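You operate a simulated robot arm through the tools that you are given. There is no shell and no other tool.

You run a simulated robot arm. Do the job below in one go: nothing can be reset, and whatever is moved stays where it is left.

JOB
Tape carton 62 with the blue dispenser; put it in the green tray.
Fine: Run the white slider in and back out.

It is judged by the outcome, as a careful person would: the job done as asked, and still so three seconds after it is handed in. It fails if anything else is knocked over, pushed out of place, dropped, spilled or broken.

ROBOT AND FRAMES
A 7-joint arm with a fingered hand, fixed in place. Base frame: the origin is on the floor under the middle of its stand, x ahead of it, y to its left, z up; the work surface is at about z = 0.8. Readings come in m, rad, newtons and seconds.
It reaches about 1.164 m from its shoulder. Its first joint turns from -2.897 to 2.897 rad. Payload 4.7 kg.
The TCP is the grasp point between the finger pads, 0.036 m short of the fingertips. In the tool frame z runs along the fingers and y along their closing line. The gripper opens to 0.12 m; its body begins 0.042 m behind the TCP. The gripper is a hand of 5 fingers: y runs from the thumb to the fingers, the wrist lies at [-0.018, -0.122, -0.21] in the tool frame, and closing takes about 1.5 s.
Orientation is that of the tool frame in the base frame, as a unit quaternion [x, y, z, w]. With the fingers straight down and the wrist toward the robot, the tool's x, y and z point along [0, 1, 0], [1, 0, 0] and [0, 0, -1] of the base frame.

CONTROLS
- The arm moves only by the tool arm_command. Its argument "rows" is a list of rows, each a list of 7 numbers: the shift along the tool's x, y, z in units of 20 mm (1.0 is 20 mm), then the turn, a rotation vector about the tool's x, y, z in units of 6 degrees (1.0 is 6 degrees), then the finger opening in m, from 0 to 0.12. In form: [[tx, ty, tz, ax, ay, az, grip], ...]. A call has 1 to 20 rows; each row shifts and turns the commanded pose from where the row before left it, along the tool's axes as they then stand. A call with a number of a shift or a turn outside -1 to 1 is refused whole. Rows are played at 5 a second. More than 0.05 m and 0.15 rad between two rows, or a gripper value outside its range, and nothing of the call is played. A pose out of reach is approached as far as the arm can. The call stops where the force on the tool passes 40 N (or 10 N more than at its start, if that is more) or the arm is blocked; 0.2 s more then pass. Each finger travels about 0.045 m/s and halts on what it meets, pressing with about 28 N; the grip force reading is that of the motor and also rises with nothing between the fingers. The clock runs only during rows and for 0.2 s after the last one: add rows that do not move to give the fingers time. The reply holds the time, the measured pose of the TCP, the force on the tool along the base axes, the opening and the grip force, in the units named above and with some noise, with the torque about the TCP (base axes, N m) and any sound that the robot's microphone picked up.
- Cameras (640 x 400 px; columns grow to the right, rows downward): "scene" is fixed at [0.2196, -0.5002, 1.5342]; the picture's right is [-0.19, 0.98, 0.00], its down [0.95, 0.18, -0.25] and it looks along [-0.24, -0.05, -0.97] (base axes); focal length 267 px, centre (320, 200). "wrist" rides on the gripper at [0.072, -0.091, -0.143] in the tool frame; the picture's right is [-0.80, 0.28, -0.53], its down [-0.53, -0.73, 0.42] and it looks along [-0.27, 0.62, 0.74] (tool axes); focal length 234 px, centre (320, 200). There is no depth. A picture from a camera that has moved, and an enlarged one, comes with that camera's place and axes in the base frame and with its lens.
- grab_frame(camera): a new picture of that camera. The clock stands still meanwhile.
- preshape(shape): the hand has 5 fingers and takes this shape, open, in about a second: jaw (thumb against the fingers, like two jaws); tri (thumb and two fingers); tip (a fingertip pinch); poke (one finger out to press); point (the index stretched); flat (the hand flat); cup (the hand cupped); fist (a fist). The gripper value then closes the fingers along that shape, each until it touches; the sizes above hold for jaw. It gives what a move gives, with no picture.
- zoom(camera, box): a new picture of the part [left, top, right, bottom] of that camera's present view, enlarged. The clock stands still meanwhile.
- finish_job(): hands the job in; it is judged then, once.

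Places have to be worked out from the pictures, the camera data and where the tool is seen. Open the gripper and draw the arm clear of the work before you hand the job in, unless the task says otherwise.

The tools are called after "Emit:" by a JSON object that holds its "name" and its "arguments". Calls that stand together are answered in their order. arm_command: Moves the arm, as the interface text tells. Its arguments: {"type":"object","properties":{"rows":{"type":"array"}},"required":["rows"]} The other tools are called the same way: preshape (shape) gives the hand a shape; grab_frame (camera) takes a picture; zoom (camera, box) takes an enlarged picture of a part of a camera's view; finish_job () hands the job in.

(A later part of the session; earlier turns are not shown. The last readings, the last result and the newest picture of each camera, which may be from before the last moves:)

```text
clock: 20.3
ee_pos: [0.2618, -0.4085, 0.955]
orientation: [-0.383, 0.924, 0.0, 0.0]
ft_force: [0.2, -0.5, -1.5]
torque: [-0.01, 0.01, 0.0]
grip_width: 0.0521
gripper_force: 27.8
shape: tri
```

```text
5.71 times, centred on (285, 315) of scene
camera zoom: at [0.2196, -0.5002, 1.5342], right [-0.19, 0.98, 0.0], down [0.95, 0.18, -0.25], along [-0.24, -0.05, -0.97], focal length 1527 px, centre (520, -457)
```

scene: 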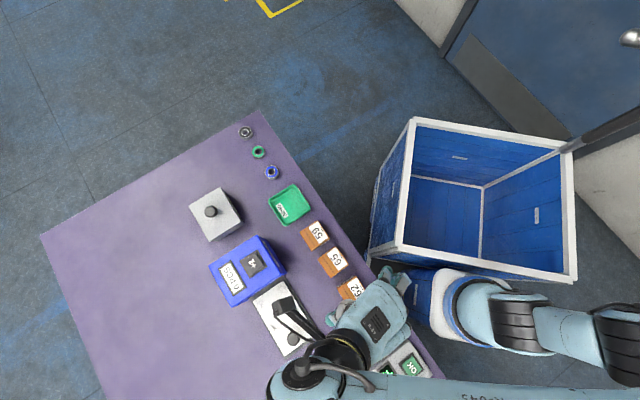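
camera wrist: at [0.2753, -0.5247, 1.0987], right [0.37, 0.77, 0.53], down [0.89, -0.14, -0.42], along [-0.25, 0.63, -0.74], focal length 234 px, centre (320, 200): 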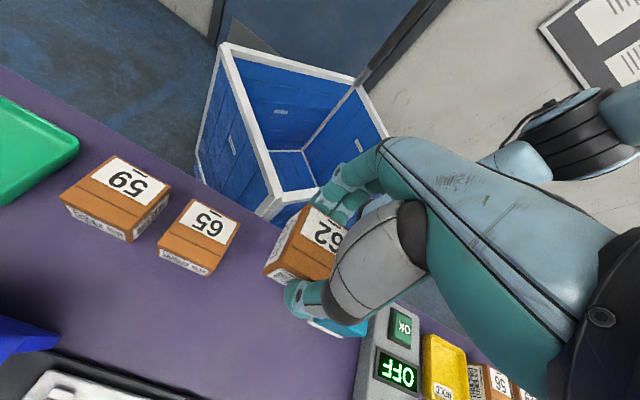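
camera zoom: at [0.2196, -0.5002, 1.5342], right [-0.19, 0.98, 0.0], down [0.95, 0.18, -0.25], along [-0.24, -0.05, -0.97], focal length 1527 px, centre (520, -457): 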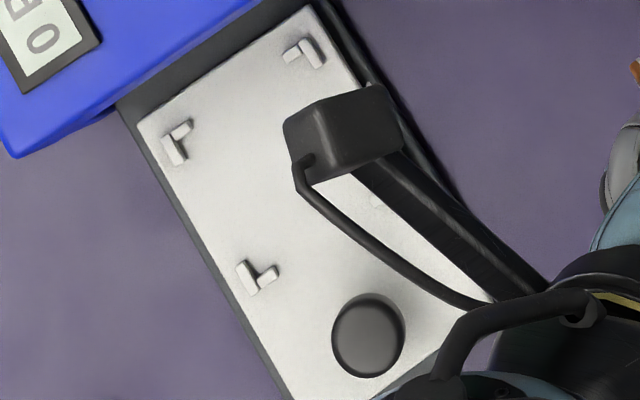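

The carton sits about 3 mm toward +e1 in the hand and is yawed about 4° against the plate; the nest clearance is about ±5 mm. I carry it over the nest (s ≈ -0.1755, p ≈ 0.649) at z 0.955 and take out the 4°.

Emit:
{"name": "arm_command", "arguments": {"rows": [[0.4, -0.97, 0, 0, 0, 0, 0.03], [0.4, -0.97, 0, 0, 0, 0, 0.03], [0.4, -0.97, 0, 0, 0, 0, 0.03], [0.4, -0.97, 0, 0, 0, 0, 0.03], [0.4, -0.97, 0, 0, 0, 0, 0.03], [0.4, -0.97, 0, 0, 0, 0, 0.03], [0.4, -0.97, 0, 0, 0, 0, 0.03], [0.4, -0.97, 0, 0, 0, 0, 0.03], [0.4, -0.97, 0, 0, 0, 0, 0.03], [0, 0, 0, 0, 0, -0.67, 0.03], [0, 0, 0, 0, 0, 0, 0.03]]}}

Emit:
{"name": "grab_frame", "arguments": {"camera": "wrist"}}

Emit:
{"name": "grab_frame", "arguments": {"camera": "scene"}}

Emit:
{"name": "zoom", "arguments": {"camera": "scene", "box": [240, 240, 340, 340]}}

```text
clock: 22.7
ee_pos: [0.3332, -0.583, 0.9553]
orientation: [-0.416, 0.91, 0.001, 0.0]
ft_force: [-0.1, -0.6, -1.7]
torque: [-0.01, -0.01, -0.02]
grip_width: 0.0521
gripper_force: 28.3
shape: tri
```

```text
taken
camera wrist: at [0.3551, -0.6975, 1.0978], right [0.32, 0.79, 0.53], down [0.9, -0.08, -0.42], along [-0.29, 0.61, -0.74], focal length 234 px, centre (320, 200)
```

wrist: 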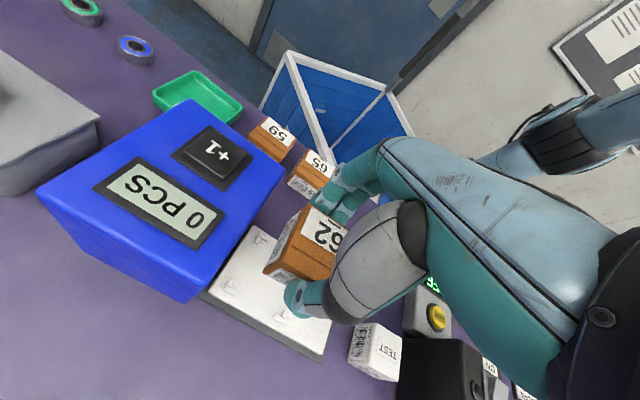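

```text
taken
```

scene: 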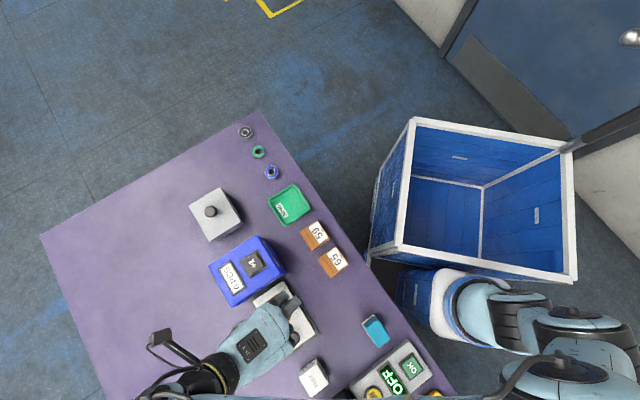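

```text
4.00 times, centred on (290, 290) of scene
camera zoom: at [0.2196, -0.5002, 1.5342], right [-0.19, 0.98, 0.0], down [0.95, 0.18, -0.25], along [-0.24, -0.05, -0.97], focal length 1069 px, centre (440, -160)
```

zoom: 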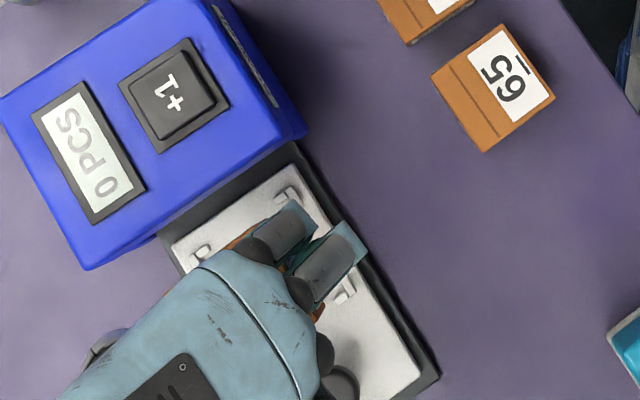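

The carton hovers above the nest. I zoom the wrist view to compare the carton edges with the posts.

Emit:
{"name": "zoom", "arguments": {"camera": "wrist", "box": [200, 190, 350, 360]}}

Emit:
{"name": "zoom", "arguments": {"camera": "scene", "box": [270, 270, 330, 340]}}

```text
2.35 times, centred on (275, 275) of wrist
camera zoom: at [0.3551, -0.6975, 1.0978], right [0.32, 0.79, 0.53], down [0.9, -0.08, -0.42], along [-0.29, 0.61, -0.74], focal length 551 px, centre (426, 24)
```

zoom: 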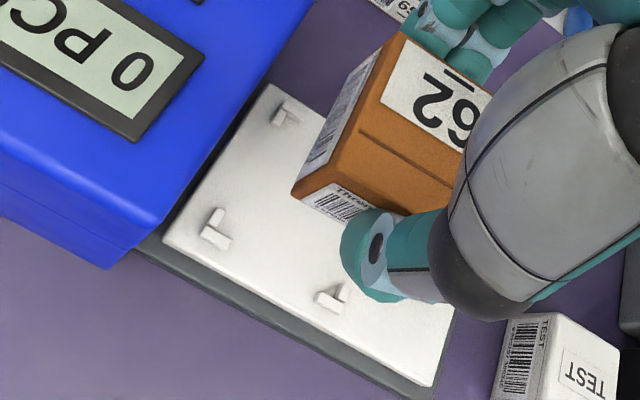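

```text
5.71 times, centred on (300, 305) of scene
camera zoom: at [0.2196, -0.5002, 1.5342], right [-0.19, 0.98, 0.0], down [0.95, 0.18, -0.25], along [-0.24, -0.05, -0.97], focal length 1527 px, centre (434, -400)
```

zoom: 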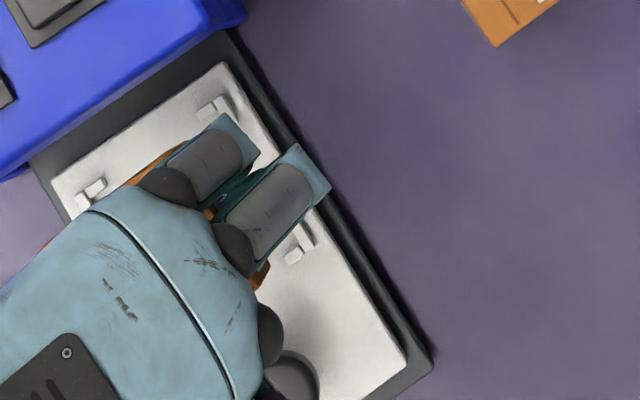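

Posts give a nest centre of s ≈ -0.174, p ≈ 0.649 in this same view; the carton's centre is about 3 mm to +e1 of it. I shift 3 mm and lower to z ≈ 0.89 (carton bottom ≈ 14 mm above the plate).

Emit:
{"name": "arm_command", "arguments": {"rows": [[0.15, 0.05, 0.6, 0, 0, 0, 0.03], [0, 0, 0.8, 0, 0, 0, 0.03], [0, 0, 0.8, 0, 0, 0, 0.03], [0, 0, 0.6, 0, 0, 0, 0.03], [0, 0, 0.4, 0, 0, 0, 0.03], [0, 0, 0, 0, 0, 0, 0.03]]}}

Emit:
{"name": "zoom", "arguments": {"camera": "wrist", "box": [200, 190, 350, 360]}}

Emit:
{"name": "zoom", "arguments": {"camera": "scene", "box": [270, 270, 330, 340]}}

```text
clock: 24.1
ee_pos: [0.331, -0.5865, 0.8906]
orientation: [-0.414, 0.91, -0.001, 0.0]
ft_force: [-0.8, -0.1, 0.1]
torque: [0.02, 0.03, -0.04]
grip_width: 0.052
gripper_force: 28.4
shape: tri
```

```text
2.35 times, centred on (275, 275) of wrist
camera zoom: at [0.3517, -0.6994, 1.033], right [0.32, 0.79, 0.53], down [0.9, -0.08, -0.42], along [-0.29, 0.61, -0.74], focal length 551 px, centre (426, 24)
```

zoom: 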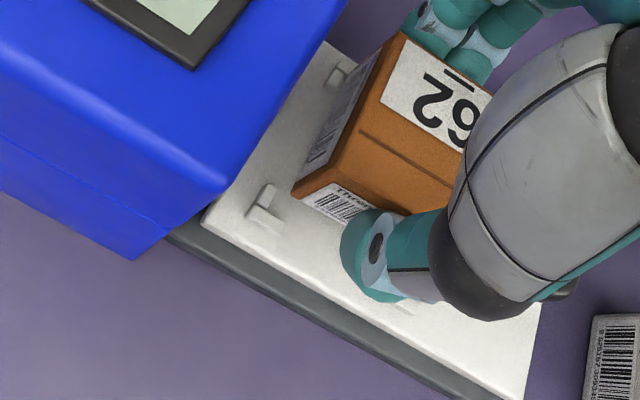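

```text
5.71 times, centred on (300, 305) of scene
camera zoom: at [0.2196, -0.5002, 1.5342], right [-0.19, 0.98, 0.0], down [0.95, 0.18, -0.25], along [-0.24, -0.05, -0.97], focal length 1527 px, centre (434, -400)
```

zoom: 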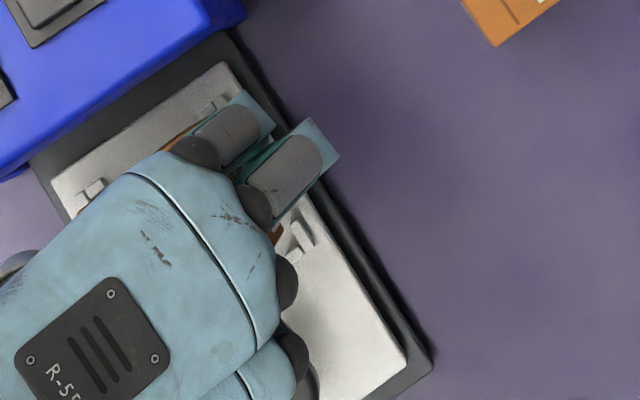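

Clearances to the posts look like 4–8 mm on all sides. I lower slowly to contact, in small steps.

Emit:
{"name": "arm_command", "arguments": {"rows": [[0, 0, 0.2, 0, 0, 0, 0.03], [0, 0, 0.2, 0, 0, 0, 0.03], [0, 0, 0.15, 0, 0, 0, 0.03], [0, 0, 0.05, 0, 0, 0, 0.03], [0, 0, 0, 0, 0, 0, 0.03]]}}

Emit:
{"name": "zoom", "arguments": {"camera": "wrist", "box": [200, 190, 350, 360]}}

```text
clock: 25.3
ee_pos: [0.3305, -0.5864, 0.8792]
orientation: [-0.416, 0.91, 0.0, -0.001]
ft_force: [1.2, 0.9, 6.4]
torque: [0.05, 0.23, -0.06]
grip_width: 0.0522
gripper_force: 28.1
shape: tri
```

```text
2.35 times, centred on (275, 275) of wrist
camera zoom: at [0.3519, -0.6995, 1.0215], right [0.32, 0.79, 0.52], down [0.9, -0.08, -0.42], along [-0.29, 0.61, -0.74], focal length 551 px, centre (426, 24)
```

zoom: 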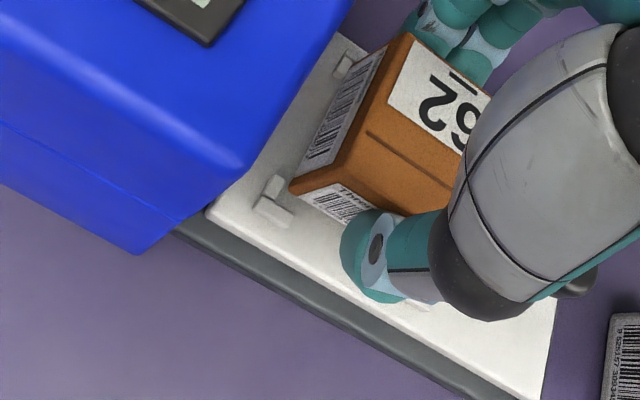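

A 6 N contact shows, with its torque pointing at the (-e1, -e2) corner near post B. I look closely before pressing on.

Emit:
{"name": "zoom", "arguments": {"camera": "wrist", "box": [255, 195, 335, 295]}}

Emit:
{"name": "zoom", "arguments": {"camera": "scene", "box": [275, 275, 320, 320]}}

```text
4.00 times, centred on (295, 245) of wrist
camera zoom: at [0.3519, -0.6995, 1.0215], right [0.32, 0.79, 0.52], down [0.9, -0.08, -0.42], along [-0.29, 0.61, -0.74], focal length 937 px, centre (420, 20)
```

zoom: 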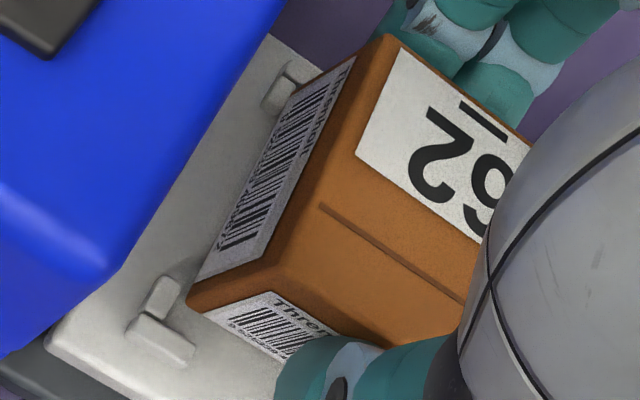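

```text
8.89 times, centred on (298, 298) of scene
camera zoom: at [0.2196, -0.5002, 1.5342], right [-0.19, 0.98, 0.0], down [0.95, 0.18, -0.25], along [-0.24, -0.05, -0.97], focal length 2375 px, centre (520, -667)
```

zoom: 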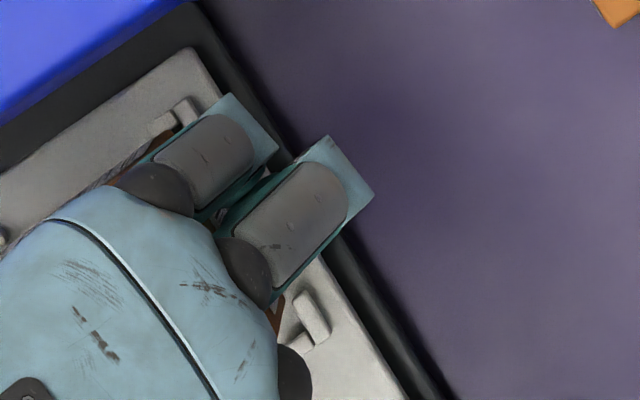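

The carton lies inside all four posts; the light contact is at the corner beside post B (plate or index tip on the post), so at most a couple of mm remain. I open slowly and keep the hand still.

Emit:
{"name": "arm_command", "arguments": {"rows": [[0, 0, 0, 0, 0, 0, 0.05], [0, 0, 0, 0, 0, 0, 0.055], [0, 0, 0, 0, 0, 0, 0.06], [0, 0, 0, 0, 0, 0, 0.065], [0, 0, 0, 0, 0, 0, 0.07], [0, 0, 0, 0, 0, 0, 0.075], [0, 0, 0, 0, 0, 0, 0.08], [0, 0, 0, 0, 0, 0, 0.085], [0, 0, 0, 0, 0, 0, 0.085]]}}

Emit:
{"name": "zoom", "arguments": {"camera": "wrist", "box": [225, 180, 345, 330]}}

Emit:
{"name": "zoom", "arguments": {"camera": "scene", "box": [265, 265, 335, 335]}}

```text
clock: 27.3
ee_pos: [0.3296, -0.5876, 0.8782]
orientation: [-0.415, 0.91, 0.0, 0.0]
ft_force: [-0.1, -0.4, -0.4]
torque: [0.02, 0.01, -0.01]
grip_width: 0.0848
gripper_force: 0.1
shape: tri
```

```text
2.67 times, centred on (285, 255) of wrist
camera zoom: at [0.3519, -0.6997, 1.021], right [0.32, 0.79, 0.53], down [0.9, -0.08, -0.42], along [-0.29, 0.61, -0.74], focal length 624 px, centre (413, 53)
```

zoom: 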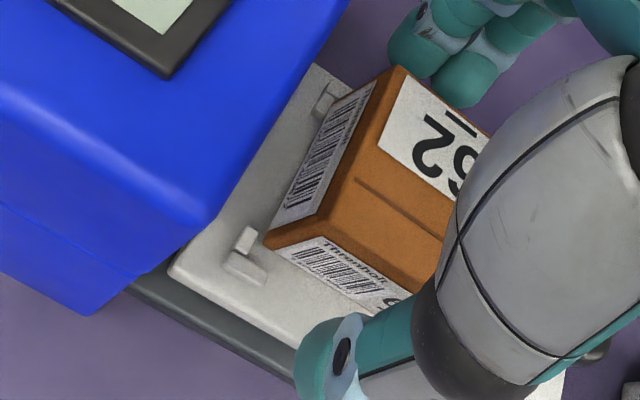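

```text
5.71 times, centred on (300, 300) of scene
camera zoom: at [0.2196, -0.5002, 1.5342], right [-0.19, 0.98, 0.0], down [0.95, 0.18, -0.25], along [-0.24, -0.05, -0.97], focal length 1527 px, centre (434, -371)
```

zoom: 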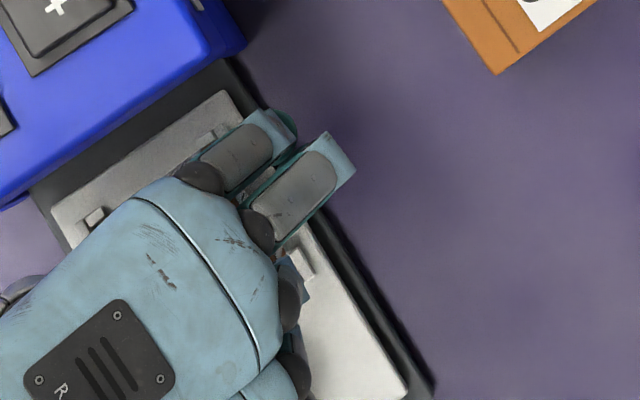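

The carton is released and appears to sit in the nest, with no load on the hand. I open further and rise straight up to inspect.

Emit:
{"name": "arm_command", "arguments": {"rows": [[0, 0, 0, 0, 0, 0, 0.1], [0, 0, -0.3, 0, 0, 0, 0.11], [0, 0, -0.6, 0, 0, 0, 0.11], [0, 0, -1, 0, 0, 0, 0.11], [0, 0, -1, 0, 0, 0, 0.11], [0, 0, -1, 0, 0, 0, 0.11], [0, 0, -1, 0, 0, 0, 0.11], [0, 0, -1, 0, 0, 0, 0.11], [0, -1, 0, 0, 0, 0, 0.11], [0, -1, 0, 0, 0, 0, 0.11], [0, -1, 0, 0, 0, 0, 0.11], [0, -1, 0, 0, 0, 0, 0.11], [0, -1, 0, 0, 0, 0, 0.11]]}}

Emit:
{"name": "zoom", "arguments": {"camera": "scene", "box": [245, 265, 335, 365]}}

Emit:
{"name": "grab_frame", "arguments": {"camera": "wrist"}}

Emit:
{"name": "grab_frame", "arguments": {"camera": "scene"}}

```text
clock: 30.1
ee_pos: [0.4044, -0.6466, 0.9892]
orientation: [-0.415, 0.91, -0.001, 0.0]
ft_force: [-0.5, -0.2, 0.7]
torque: [-0.01, -0.03, 0.01]
grip_width: 0.1098
gripper_force: 0.1
shape: tri
out of reach, approached as far as the arm can: row 13
```

```text
4.00 times, centred on (290, 315) of scene
camera zoom: at [0.2196, -0.5002, 1.5342], right [-0.19, 0.98, 0.0], down [0.95, 0.18, -0.25], along [-0.24, -0.05, -0.97], focal length 1069 px, centre (440, -260)
```

zoom: 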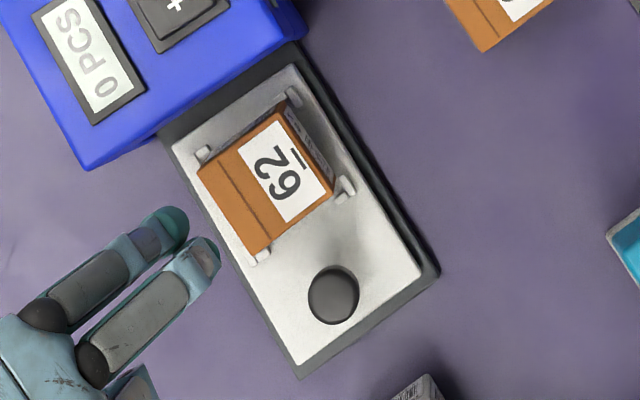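

```text
taken
camera wrist: at [0.4258, -0.7608, 1.1321], right [0.32, 0.79, 0.52], down [0.9, -0.08, -0.42], along [-0.29, 0.61, -0.74], focal length 234 px, centre (320, 200)
```

wrist: 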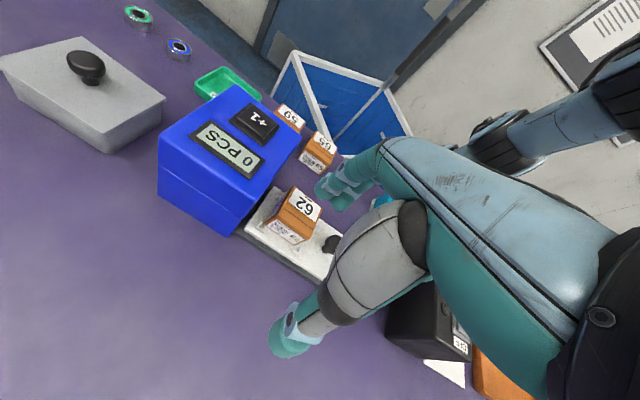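

```text
taken
```

scene: 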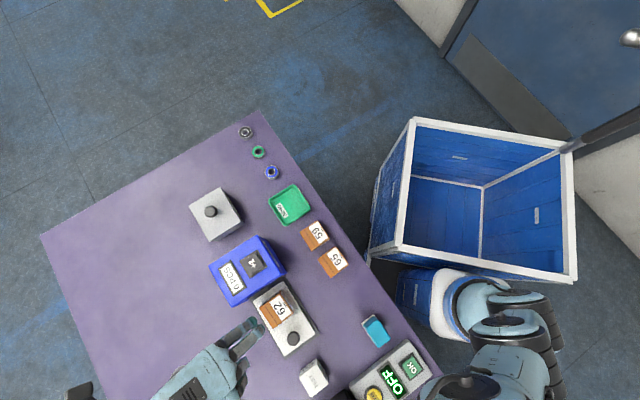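

The carton sits within the posts. I zoom in further to confirm that it is flat and not perched on a post.

Emit:
{"name": "zoom", "arguments": {"camera": "scene", "box": [258, 278, 308, 328]}}

Emit:
{"name": "zoom", "arguments": {"camera": "wrist", "box": [235, 175, 345, 285]}}

```text
8.00 times, centred on (283, 303) of scene
camera zoom: at [0.2196, -0.5002, 1.5342], right [-0.19, 0.98, 0.0], down [0.95, 0.18, -0.25], along [-0.24, -0.05, -0.97], focal length 2138 px, centre (616, -624)
```

zoom: 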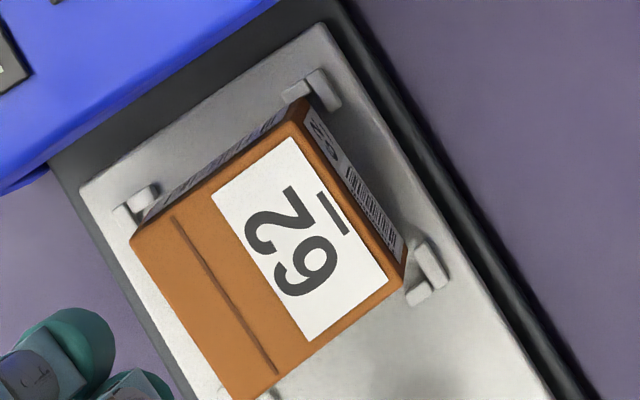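

```text
3.64 times, centred on (290, 230) of wrist
camera zoom: at [0.4258, -0.7608, 1.1321], right [0.32, 0.79, 0.52], down [0.9, -0.08, -0.42], along [-0.29, 0.61, -0.74], focal length 852 px, centre (429, 91)
```

zoom: 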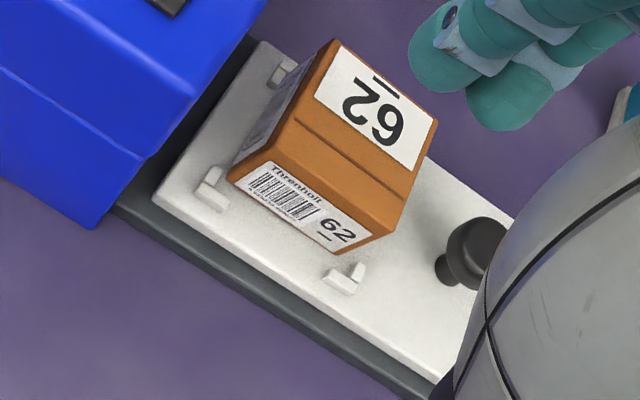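

The carton sits flat inside the four posts. Next is the knob; I check the TEST block near it and the knob itself, since the folded fingers will pass there.

Emit:
{"name": "zoom", "arguments": {"camera": "scene", "box": [285, 350, 345, 400]}}

Emit:
{"name": "zoom", "arguments": {"camera": "scene", "box": [265, 315, 325, 365]}}

Emit:
{"name": "zoom", "arguments": {"camera": "scene", "box": [180, 300, 280, 400]}}

```text
8.00 times, centred on (315, 375) of scene
camera zoom: at [0.2196, -0.5002, 1.5342], right [-0.19, 0.98, 0.0], down [0.95, 0.18, -0.25], along [-0.24, -0.05, -0.97], focal length 2138 px, centre (360, -1200)
```

zoom: 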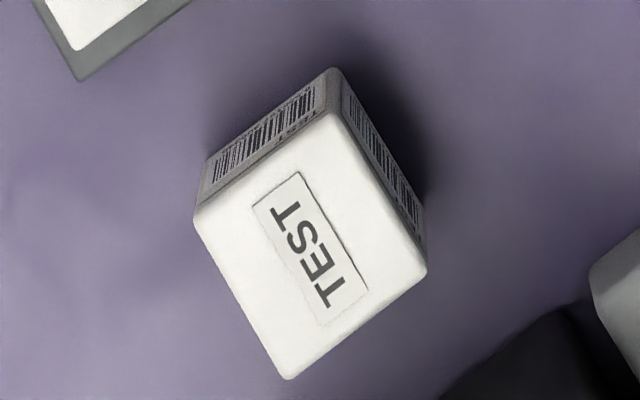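

```text
8.00 times, centred on (295, 340) of scene
camera zoom: at [0.2196, -0.5002, 1.5342], right [-0.19, 0.98, 0.0], down [0.95, 0.18, -0.25], along [-0.24, -0.05, -0.97], focal length 2138 px, centre (520, -920)
```

zoom: 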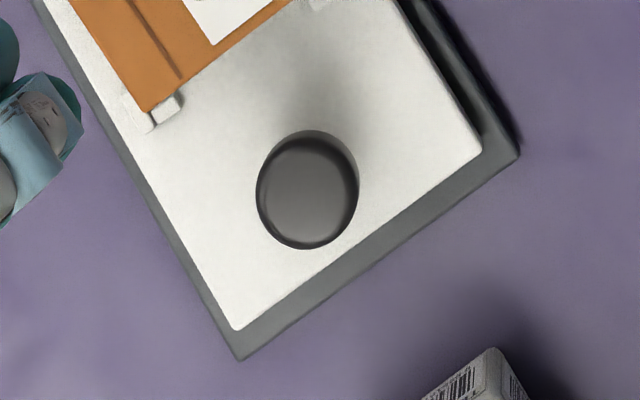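

```text
4.00 times, centred on (230, 350) of scene
camera zoom: at [0.2196, -0.5002, 1.5342], right [-0.19, 0.98, 0.0], down [0.95, 0.18, -0.25], along [-0.24, -0.05, -0.97], focal length 1069 px, centre (680, -400)
```

zoom: 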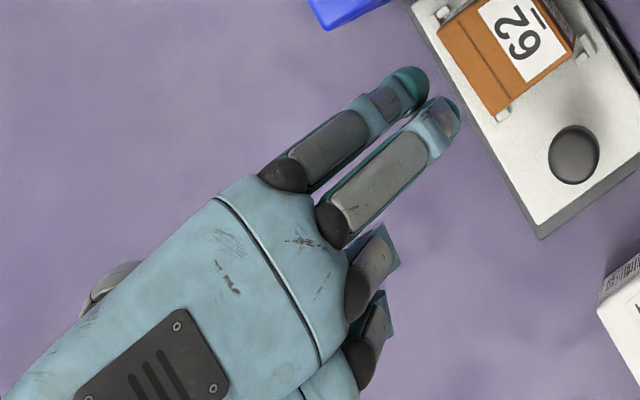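

TEST's top is at z ≈ 0.84 and the knob at about s -0.0985, p 0.650, top ≈ 0.857. I undo the 4° yaw, move above the knob at z ≈ 0.96, and tilt 12° so the hand leans away from the dispenser.

Emit:
{"name": "arm_command", "arguments": {"rows": [[0, 0, 0, 0, 0, 0.67, 0.1], [-0.8, 0.93, 0, 0, 0, 0, 0.09], [-0.8, 0.93, 0, 0, 0, 0, 0.08], [-0.8, 0.93, 0.3, 0, 0, 0, 0.08], [-0.8, 0.93, 0.6, 0, 0, 0, 0.08], [-0.8, 0.93, 0.6, 0, 0, 0, 0.08], [0, 0, 0, 0, 1, 0, 0.08], [0, 0, 0, 0, 1, 0, 0.08], [0, 0, 0, 0, 0, 0, 0.08]]}}

Emit:
{"name": "grab_frame", "arguments": {"camera": "scene"}}

Emit:
{"name": "grab_frame", "arguments": {"camera": "wrist"}}

Emit:
{"name": "zoom", "arguments": {"camera": "scene", "box": [250, 270, 350, 390]}}

```text
clock: 32.1
ee_pos: [0.3934, -0.5185, 0.9517]
orientation: [-0.381, 0.919, -0.041, -0.097]
ft_force: [0.2, -0.4, -0.7]
torque: [-0.02, 0.0, 0.0]
grip_width: 0.0804
gripper_force: 0.1
shape: tri
out of reach, approached as far as the arm can: row 1
```

```text
taken
```

scene: 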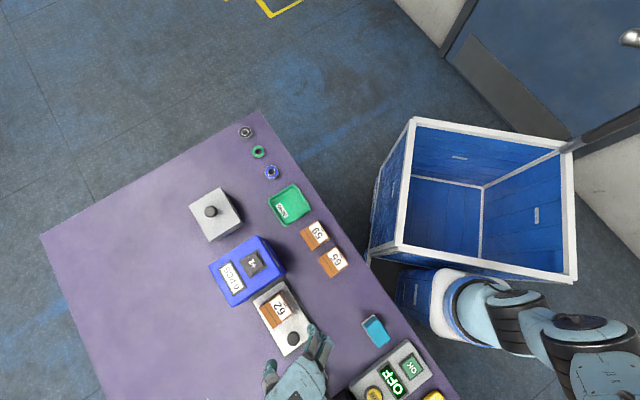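

```text
taken
camera wrist: at [0.4286, -0.6114, 1.1067], right [0.44, 0.83, 0.35], down [0.82, -0.21, -0.53], along [-0.36, 0.51, -0.78], focal length 234 px, centre (320, 200)
```

wrist: 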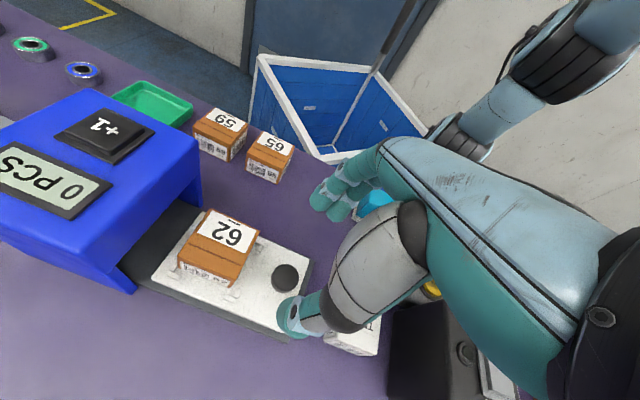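

```text
3.33 times, centred on (300, 330) of scene
camera zoom: at [0.2196, -0.5002, 1.5342], right [-0.19, 0.98, 0.0], down [0.95, 0.18, -0.25], along [-0.24, -0.05, -0.97], focal length 891 px, centre (387, -233)
```

zoom: 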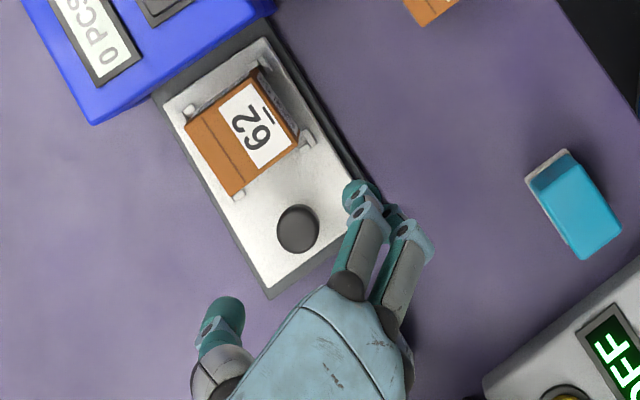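

The hand straddles the knob line; the knob is 6 mm further in p and 4 mm further in -e1 than the grip axis. I correct that and descend vertically to z ≈ 0.89.

Emit:
{"name": "arm_command", "arguments": {"rows": [[0.04, -0.3, 0.75, 0, 0, 0, 0.08], [-0.16, 0, 0.75, 0, 0, 0, 0.08], [-0.16, 0, 0.75, 0, 0, 0, 0.08], [-0.16, 0, 0.75, 0, 0, 0, 0.08], [0, 0, 0, 0, 0, 0, 0.08]]}}

Emit:
{"name": "zoom", "arguments": {"camera": "scene", "box": [250, 270, 350, 390]}}

Emit:
{"name": "grab_frame", "arguments": {"camera": "wrist"}}

```text
clock: 33.3
ee_pos: [0.3931, -0.5253, 0.8907]
orientation: [-0.381, 0.919, -0.04, -0.096]
ft_force: [0.3, 0.0, -0.5]
torque: [-0.03, 0.0, -0.01]
grip_width: 0.0804
gripper_force: 0.1
shape: tri
```

```text
3.33 times, centred on (300, 330) of scene
camera zoom: at [0.2196, -0.5002, 1.5342], right [-0.19, 0.98, 0.0], down [0.95, 0.18, -0.25], along [-0.24, -0.05, -0.97], focal length 891 px, centre (387, -233)
```

zoom: 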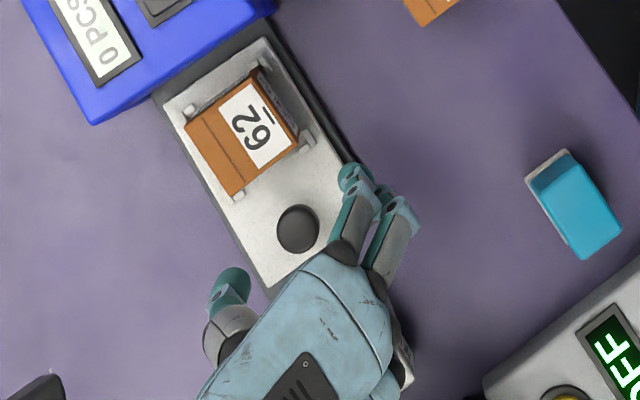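

```text
taken
camera wrist: at [0.43, -0.6171, 1.0456], right [0.44, 0.83, 0.35], down [0.82, -0.21, -0.53], along [-0.36, 0.51, -0.78], focal length 234 px, centre (320, 200)
```

wrist: 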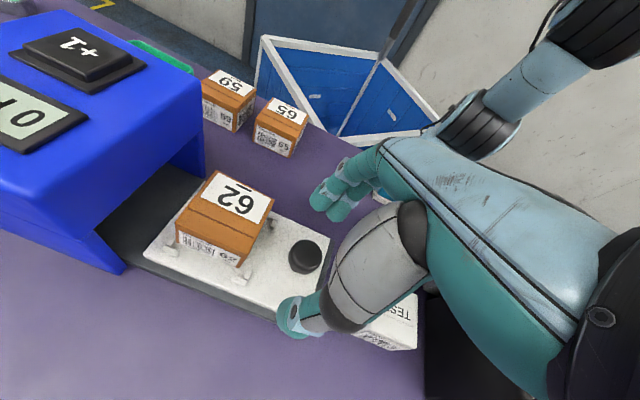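

By projection the knob will be centred within 2–3 mm in the grip. I go down the last 2 cm and close on it.

Emit:
{"name": "arm_command", "arguments": {"rows": [[-0.11, 0, 0.51, 0, 0, 0, 0.08], [-0.11, 0, 0.51, 0, 0, 0, 0.08], [0, 0, 0, 0, 0, 0, 0.07], [0, 0, 0, 0, 0, 0, 0.06], [0, 0, 0, 0, 0, 0, 0.05], [0, 0, 0, 0, 0, 0, 0.04], [0, 0, 0, 0, 0, 0, 0.03], [0, 0, 0, 0, 0, 0, 0.02], [0, 0, 0, 0, 0, 0, 0.015], [0, 0, 0, 0, 0, 0, 0.015], [0, 0, 0, 0, 0, 0, 0.015], [0, 0, 0, 0, 0, 0, 0.015]]}}

Emit:
{"name": "zoom", "arguments": {"camera": "scene", "box": [250, 270, 350, 390]}}

Emit:
{"name": "zoom", "arguments": {"camera": "wrist", "box": [200, 150, 400, 350]}}

```text
clock: 35.9
ee_pos: [0.3941, -0.5245, 0.8694]
orientation: [-0.381, 0.919, -0.04, -0.097]
ft_force: [2.2, -2.3, -5.3]
torque: [-0.09, -0.11, 0.02]
grip_width: 0.0194
gripper_force: 27.7
shape: tri
```

```text
3.33 times, centred on (300, 330) of scene
camera zoom: at [0.2196, -0.5002, 1.5342], right [-0.19, 0.98, 0.0], down [0.95, 0.18, -0.25], along [-0.24, -0.05, -0.97], focal length 891 px, centre (387, -233)
```

zoom: 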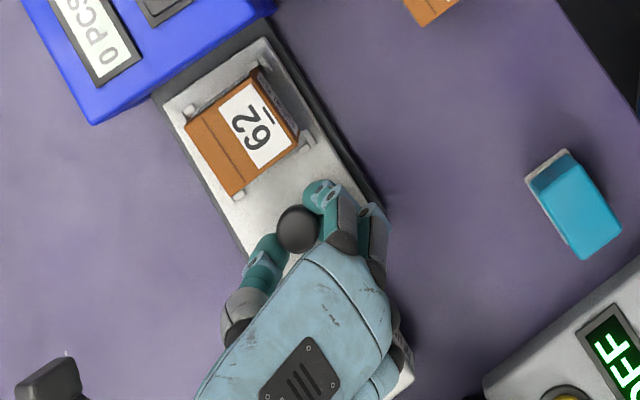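

```text
2.00 times, centred on (300, 250) of wrist
camera zoom: at [0.4299, -0.6174, 1.0245], right [0.44, 0.83, 0.35], down [0.82, -0.21, -0.53], along [-0.36, 0.52, -0.78], focal length 468 px, centre (360, 100)
```

zoom: 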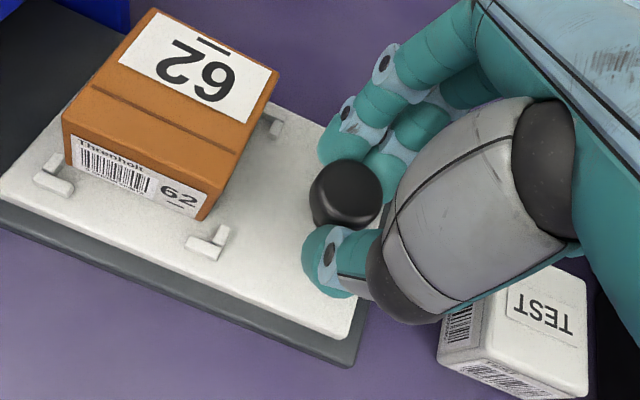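

The knob is pinched between thumb and index (27.7 N). I start pushing the slider in along -e1, 40 mm at first, watching the force.

Emit:
{"name": "arm_command", "arguments": {"rows": [[0.245, 0, 0.052, 0, 0, 0, 0.015], [0.489, 0, 0.104, 0, 0, 0, 0.015], [0.489, 0, 0.104, 0, 0, 0, 0.015], [0.489, 0, 0.104, 0, 0, 0, 0.015], [0.245, 0, 0.052, 0, 0, 0, 0.015]]}}

Emit:
{"name": "zoom", "arguments": {"camera": "scene", "box": [230, 240, 350, 380]}}

Emit:
{"name": "zoom", "arguments": {"camera": "wrist", "box": [150, 120, 400, 350]}}

```text
clock: 37.1
ee_pos: [0.3676, -0.5532, 0.8699]
orientation: [-0.381, 0.919, -0.039, -0.097]
ft_force: [0.5, 0.3, -11.8]
torque: [-0.03, -0.02, 0.0]
grip_width: 0.0192
gripper_force: 28.2
shape: tri
```

```text
2.86 times, centred on (290, 310) of scene
camera zoom: at [0.2196, -0.5002, 1.5342], right [-0.19, 0.98, 0.0], down [0.95, 0.18, -0.25], along [-0.24, -0.05, -0.97], focal length 763 px, centre (406, -114)
```

zoom: 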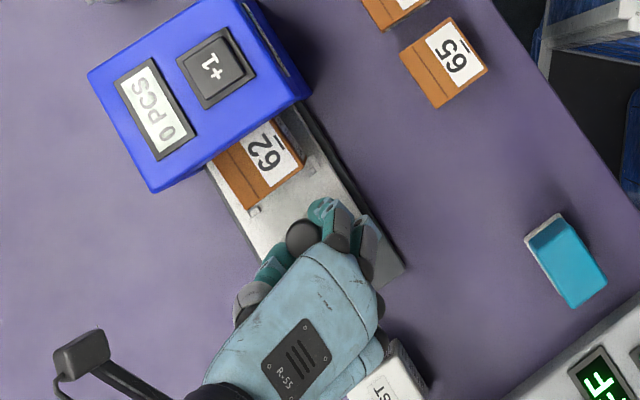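

```text
1.74 times, centred on (275, 235) of wrist
camera zoom: at [0.402, -0.6458, 1.0249], right [0.44, 0.83, 0.35], down [0.82, -0.21, -0.53], along [-0.36, 0.52, -0.78], focal length 407 px, centre (398, 139)
```

zoom: 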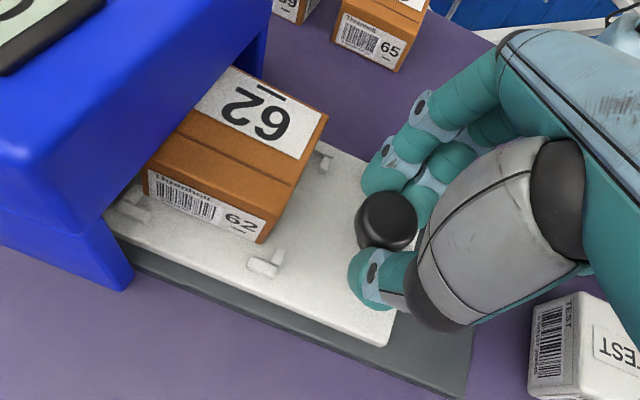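

The slider moves freely with the carton entering the tunnel. A downward pull of 12 N suggests the fingers sit a little under the cap, so I ease down 1 mm and continue 40 mm.

Emit:
{"name": "arm_command", "arguments": {"rows": [[0.235, 0, 0.1, 0, 0, 0, 0.015], [0.489, 0, 0.104, 0, 0, 0, 0.015], [0.489, 0, 0.104, 0, 0, 0, 0.015], [0.489, 0, 0.104, 0, 0, 0, 0.015], [0.245, 0, 0.052, 0, 0, 0, 0.015]]}}

Emit:
{"name": "zoom", "arguments": {"camera": "scene", "box": [210, 220, 350, 370]}}

Emit:
{"name": "grab_frame", "arguments": {"camera": "wrist"}}

```text
clock: 38.3
ee_pos: [0.337, -0.5816, 0.8677]
orientation: [-0.381, 0.919, -0.04, -0.096]
ft_force: [2.3, -1.0, -0.2]
torque: [-0.1, -0.03, 0.01]
grip_width: 0.0194
gripper_force: 27.5
shape: tri
```

```text
2.67 times, centred on (280, 295) of scene
camera zoom: at [0.2196, -0.5002, 1.5342], right [-0.19, 0.98, 0.0], down [0.95, 0.18, -0.25], along [-0.24, -0.05, -0.97], focal length 712 px, centre (427, -53)
```

zoom: 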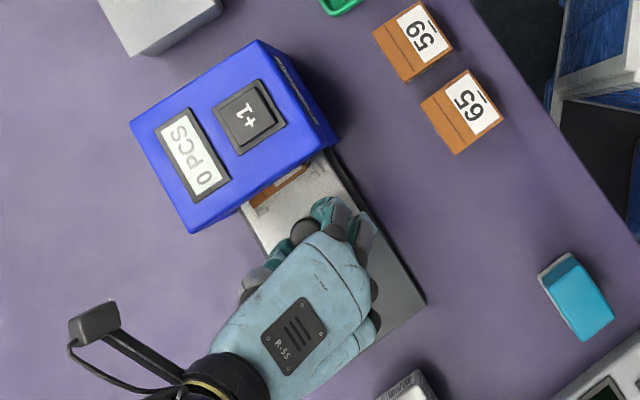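

```text
taken
camera wrist: at [0.3728, -0.6747, 1.0241], right [0.44, 0.83, 0.35], down [0.82, -0.21, -0.53], along [-0.36, 0.51, -0.78], focal length 234 px, centre (320, 200)
```

wrist: 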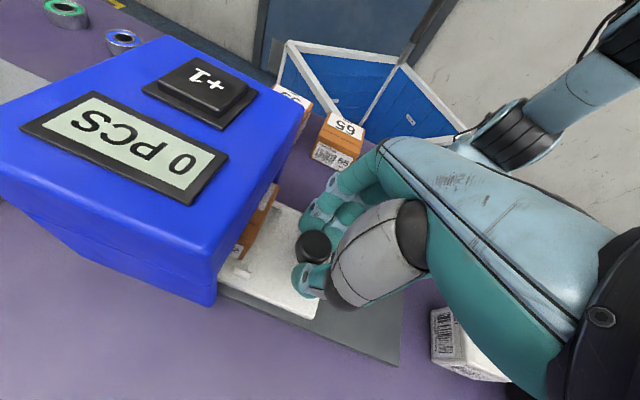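

81 mm travelled with no resistance. I continue 20 mm in 5 mm steps.

Emit:
{"name": "arm_command", "arguments": {"rows": [[0.245, 0, 0.052, 0, 0, 0, 0.015], [0.245, 0, 0.052, 0, 0, 0, 0.015], [0.245, 0, 0.052, 0, 0, 0, 0.015], [0.245, 0, 0.052, 0, 0, 0, 0.015]]}}

Emit:
{"name": "zoom", "arguments": {"camera": "scene", "box": [210, 220, 350, 370]}}

Emit:
{"name": "grab_frame", "arguments": {"camera": "wrist"}}

```text
clock: 39.3
ee_pos: [0.323, -0.595, 0.8695]
orientation: [-0.381, 0.919, -0.039, -0.097]
ft_force: [4.2, -0.7, -1.8]
torque: [-0.09, -0.11, 0.03]
grip_width: 0.0192
gripper_force: 27.6
shape: tri
```

```text
2.67 times, centred on (280, 295) of scene
camera zoom: at [0.2196, -0.5002, 1.5342], right [-0.19, 0.98, 0.0], down [0.95, 0.18, -0.25], along [-0.24, -0.05, -0.97], focal length 712 px, centre (427, -53)
```

zoom: 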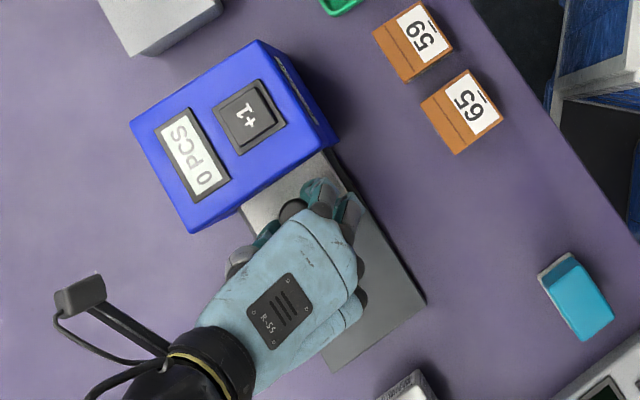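

```text
taken
camera wrist: at [0.3591, -0.6884, 1.0241], right [0.44, 0.83, 0.35], down [0.82, -0.21, -0.53], along [-0.36, 0.51, -0.78], focal length 234 px, centre (320, 200)
```

wrist: 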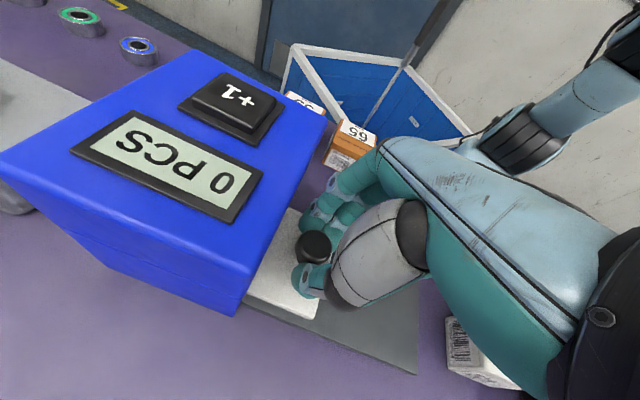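

Travel is now 100 mm with 2–3 N along the axis. I creep on in 3 mm steps, looking for the end stop or a sound.

Emit:
{"name": "arm_command", "arguments": {"rows": [[0.147, 0, 0.031, 0, 0, 0, 0.015], [0.147, 0, 0.031, 0, 0, 0, 0.015], [0, 0, 0, 0, 0, 0, 0.015]]}}

Emit:
{"name": "zoom", "arguments": {"camera": "wrist", "box": [200, 120, 400, 340]}}

```text
clock: 40.1
ee_pos: [0.3206, -0.6004, 0.8697]
orientation: [-0.381, 0.919, -0.039, -0.096]
ft_force: [24.7, 13.8, -6.6]
torque: [0.15, -0.69, -0.21]
grip_width: 0.0192
gripper_force: 28.4
shape: tri
```

```text
1.82 times, centred on (300, 230) of wrist
camera zoom: at [0.3552, -0.6929, 1.0233], right [0.44, 0.83, 0.35], down [0.82, -0.21, -0.53], along [-0.36, 0.52, -0.78], focal length 426 px, centre (356, 146)
```

zoom: 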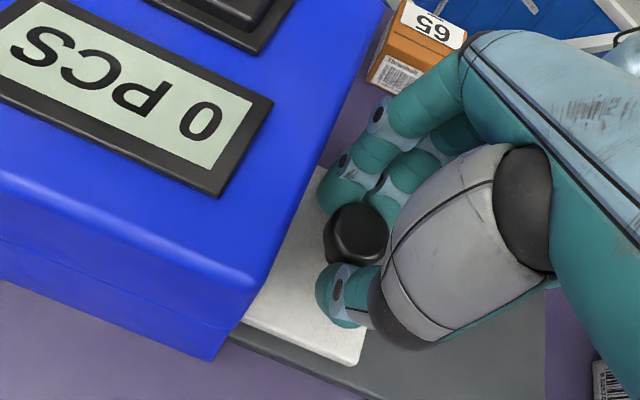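

27 N now acts at knob height along the axis: this looks like the slider's end stop at about 105 mm. I check the scene and display, then press 2 mm more to be sure it is a hard stop.

Emit:
{"name": "arm_command", "arguments": {"rows": [[0.05, 0, 0.01, 0, 0, 0, 0.015], [0.05, 0, 0.01, 0, 0, 0, 0.015], [0, 0, 0, 0, 0, 0, 0.015], [0, 0, 0, 0, 0, 0, 0.015]]}}

Emit:
{"name": "zoom", "arguments": {"camera": "scene", "box": [210, 220, 330, 340]}}

Emit:
{"name": "grab_frame", "arguments": {"camera": "wrist"}}

```text
clock: 41.1
ee_pos: [0.3198, -0.6016, 0.8681]
orientation: [-0.381, 0.919, -0.04, -0.097]
ft_force: [30.0, 14.5, -12.9]
torque: [0.14, -0.84, -0.21]
grip_width: 0.0191
gripper_force: 27.5
shape: tri
```

```text
3.33 times, centred on (270, 280) of scene
camera zoom: at [0.2196, -0.5002, 1.5342], right [-0.19, 0.98, 0.0], down [0.95, 0.18, -0.25], along [-0.24, -0.05, -0.97], focal length 891 px, centre (487, -67)
```

zoom: 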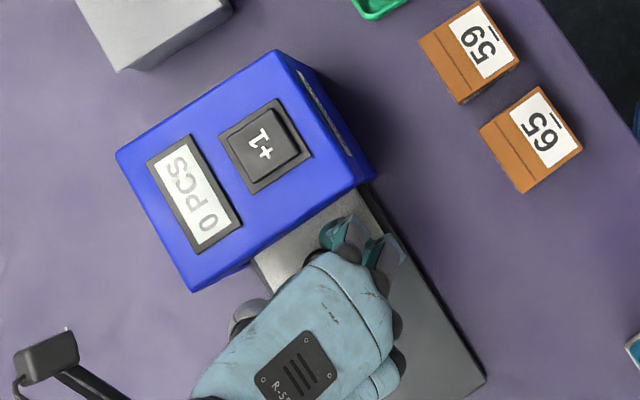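

```text
taken
camera wrist: at [0.3545, -0.6938, 1.0237], right [0.43, 0.83, 0.35], down [0.82, -0.21, -0.53], along [-0.36, 0.52, -0.78], focal length 234 px, centre (320, 200)
```

wrist: 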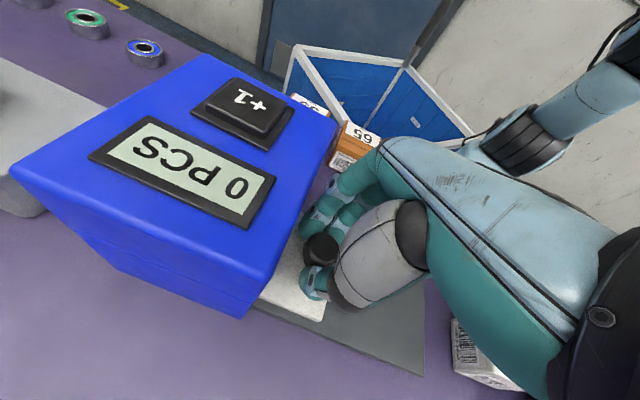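

The hand advanced only 1.4 mm while the force grew to 31 N and the knob lagged in the grip: the slider is fully in at its stop. Now I pull it back out along +e1.

Emit:
{"name": "arm_command", "arguments": {"rows": [[-0.245, 0, -0.052, 0, 0, 0, 0.015], [-0.245, 0, -0.052, 0, 0, 0, 0.015], [-0.489, 0, -0.104, 0, 0, 0, 0.015], [-0.489, 0, -0.104, 0, 0, 0, 0.015], [-0.489, 0, -0.104, 0, 0, 0, 0.015], [-0.489, 0, -0.104, 0, 0, 0, 0.015]]}}

Emit:
{"name": "zoom", "arguments": {"camera": "scene", "box": [210, 220, 350, 360]}}

Emit:
{"name": "grab_frame", "arguments": {"camera": "wrist"}}

```text
clock: 42.5
ee_pos: [0.3527, -0.5665, 0.868]
orientation: [-0.381, 0.919, -0.04, -0.097]
ft_force: [5.5, -7.1, -4.2]
torque: [-0.27, -0.15, 0.13]
grip_width: 0.0188
gripper_force: 27.8
shape: tri
```

```text
2.86 times, centred on (280, 290) of scene
camera zoom: at [0.2196, -0.5002, 1.5342], right [-0.19, 0.98, 0.0], down [0.95, 0.18, -0.25], along [-0.24, -0.05, -0.97], focal length 763 px, centre (434, -57)
```

zoom: 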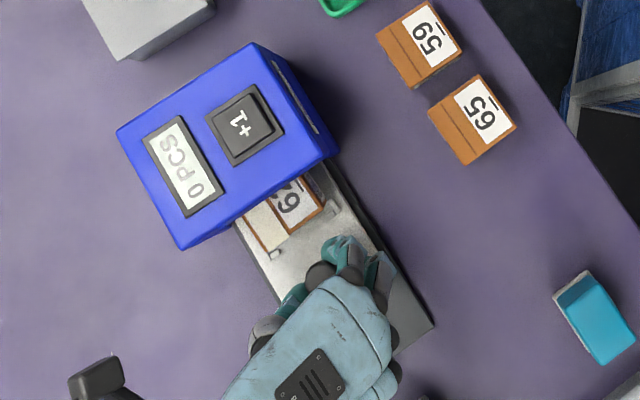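

```text
taken
camera wrist: at [0.3886, -0.6592, 1.0234], right [0.44, 0.83, 0.35], down [0.82, -0.21, -0.53], along [-0.36, 0.51, -0.78], focal length 234 px, centre (320, 200)
```

wrist: 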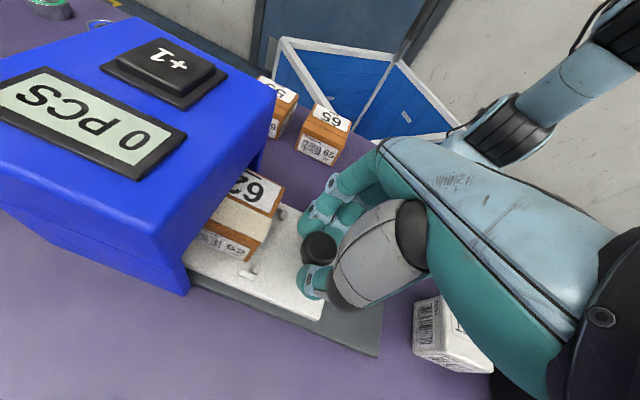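

A beige tape strip now lies across carton 62, so the run worked. I keep pulling the slider back out, 45 mm more.

Emit:
{"name": "arm_command", "arguments": {"rows": [[-0.489, 0, -0.104, 0, 0, 0, 0.015], [-0.489, 0, -0.104, 0, 0, 0, 0.015], [-0.489, 0, -0.104, 0, 0, 0, 0.015], [-0.489, 0, -0.104, 0, 0, 0, 0.015], [-0.245, 0, -0.052, 0, 0, 0, 0.015]]}}

Emit:
{"name": "zoom", "arguments": {"camera": "scene", "box": [230, 240, 350, 380]}}

Emit:
{"name": "zoom", "arguments": {"camera": "wrist", "box": [150, 120, 400, 350]}}

```text
clock: 43.7
ee_pos: [0.3861, -0.5341, 0.8692]
orientation: [-0.38, 0.919, -0.04, -0.097]
ft_force: [4.9, -4.7, -12.4]
torque: [-0.29, -0.14, 0.11]
grip_width: 0.0188
gripper_force: 27.9
shape: tri
```

```text
2.86 times, centred on (290, 310) of scene
camera zoom: at [0.2196, -0.5002, 1.5342], right [-0.19, 0.98, 0.0], down [0.95, 0.18, -0.25], along [-0.24, -0.05, -0.97], focal length 763 px, centre (406, -114)
```

zoom: 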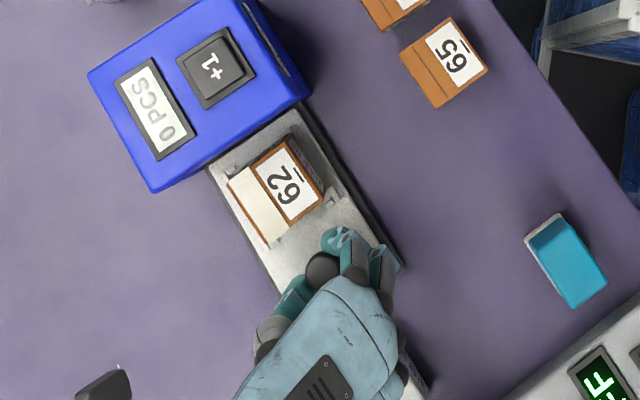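

```text
1.74 times, centred on (275, 235) of wrist
camera zoom: at [0.4206, -0.6279, 1.0237], right [0.44, 0.83, 0.35], down [0.82, -0.21, -0.53], along [-0.36, 0.52, -0.78], focal length 407 px, centre (398, 139)
```

zoom: 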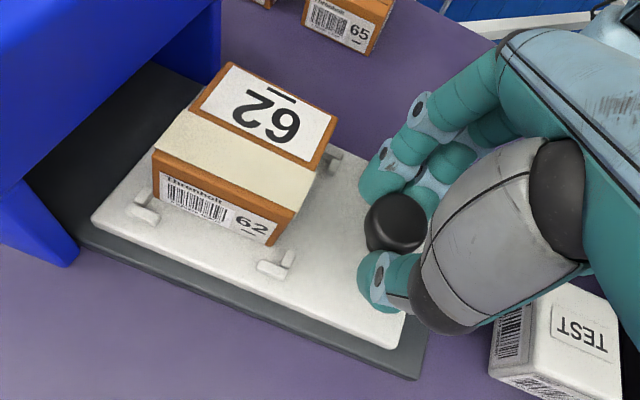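

About 8 mm remain. I go in 3 mm steps until the outer stop is felt.

Emit:
{"name": "arm_command", "arguments": {"rows": [[-0.147, 0, -0.031, 0, 0, 0, 0.015], [-0.147, 0, -0.02, 0, 0, 0, 0.015], [-0.147, 0, -0.02, 0, 0, 0, 0.015], [0, 0, 0, 0, 0, 0, 0.015]]}}

Emit:
{"name": "zoom", "arguments": {"camera": "scene", "box": [245, 275, 325, 360]}}

```text
clock: 44.7
ee_pos: [0.3915, -0.5291, 0.8681]
orientation: [-0.381, 0.919, -0.04, -0.097]
ft_force: [5.1, -6.2, -12.7]
torque: [-0.28, -0.2, 0.11]
grip_width: 0.0183
gripper_force: 28.5
shape: tri
```

```text
4.71 times, centred on (285, 318) of scene
camera zoom: at [0.2196, -0.5002, 1.5342], right [-0.19, 0.98, 0.0], down [0.95, 0.18, -0.25], along [-0.24, -0.05, -0.97], focal length 1257 px, centre (485, -353)
```

zoom: 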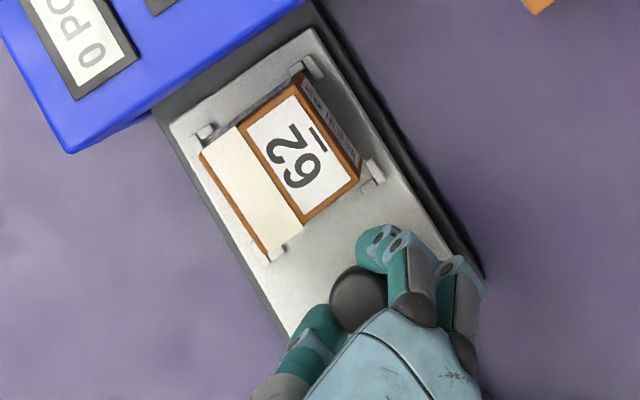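

The plate and knob are within about 1–2 mm of their original pixels. I pull 3 mm more to seat it at the outer stop.

Emit:
{"name": "arm_command", "arguments": {"rows": [[-0.1, 0, -0.01, 0, 0, 0, 0.015], [-0.1, 0, -0.01, 0, 0, 0, 0.015], [0, 0, 0, 0, 0, 0, 0.015]]}}

Emit:
{"name": "zoom", "arguments": {"camera": "scene", "box": [245, 275, 325, 360]}}

```text
clock: 45.5
ee_pos: [0.3939, -0.5247, 0.8691]
orientation: [-0.381, 0.919, -0.04, -0.096]
ft_force: [-6.7, -20.1, -8.8]
torque: [-0.52, 0.23, 0.27]
grip_width: 0.0182
gripper_force: 28.2
shape: tri
```

```text
4.71 times, centred on (285, 318) of scene
camera zoom: at [0.2196, -0.5002, 1.5342], right [-0.19, 0.98, 0.0], down [0.95, 0.18, -0.25], along [-0.24, -0.05, -0.97], focal length 1257 px, centre (485, -353)
```

zoom: 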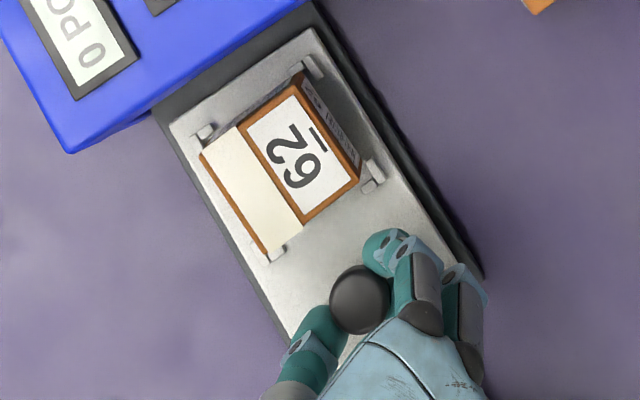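

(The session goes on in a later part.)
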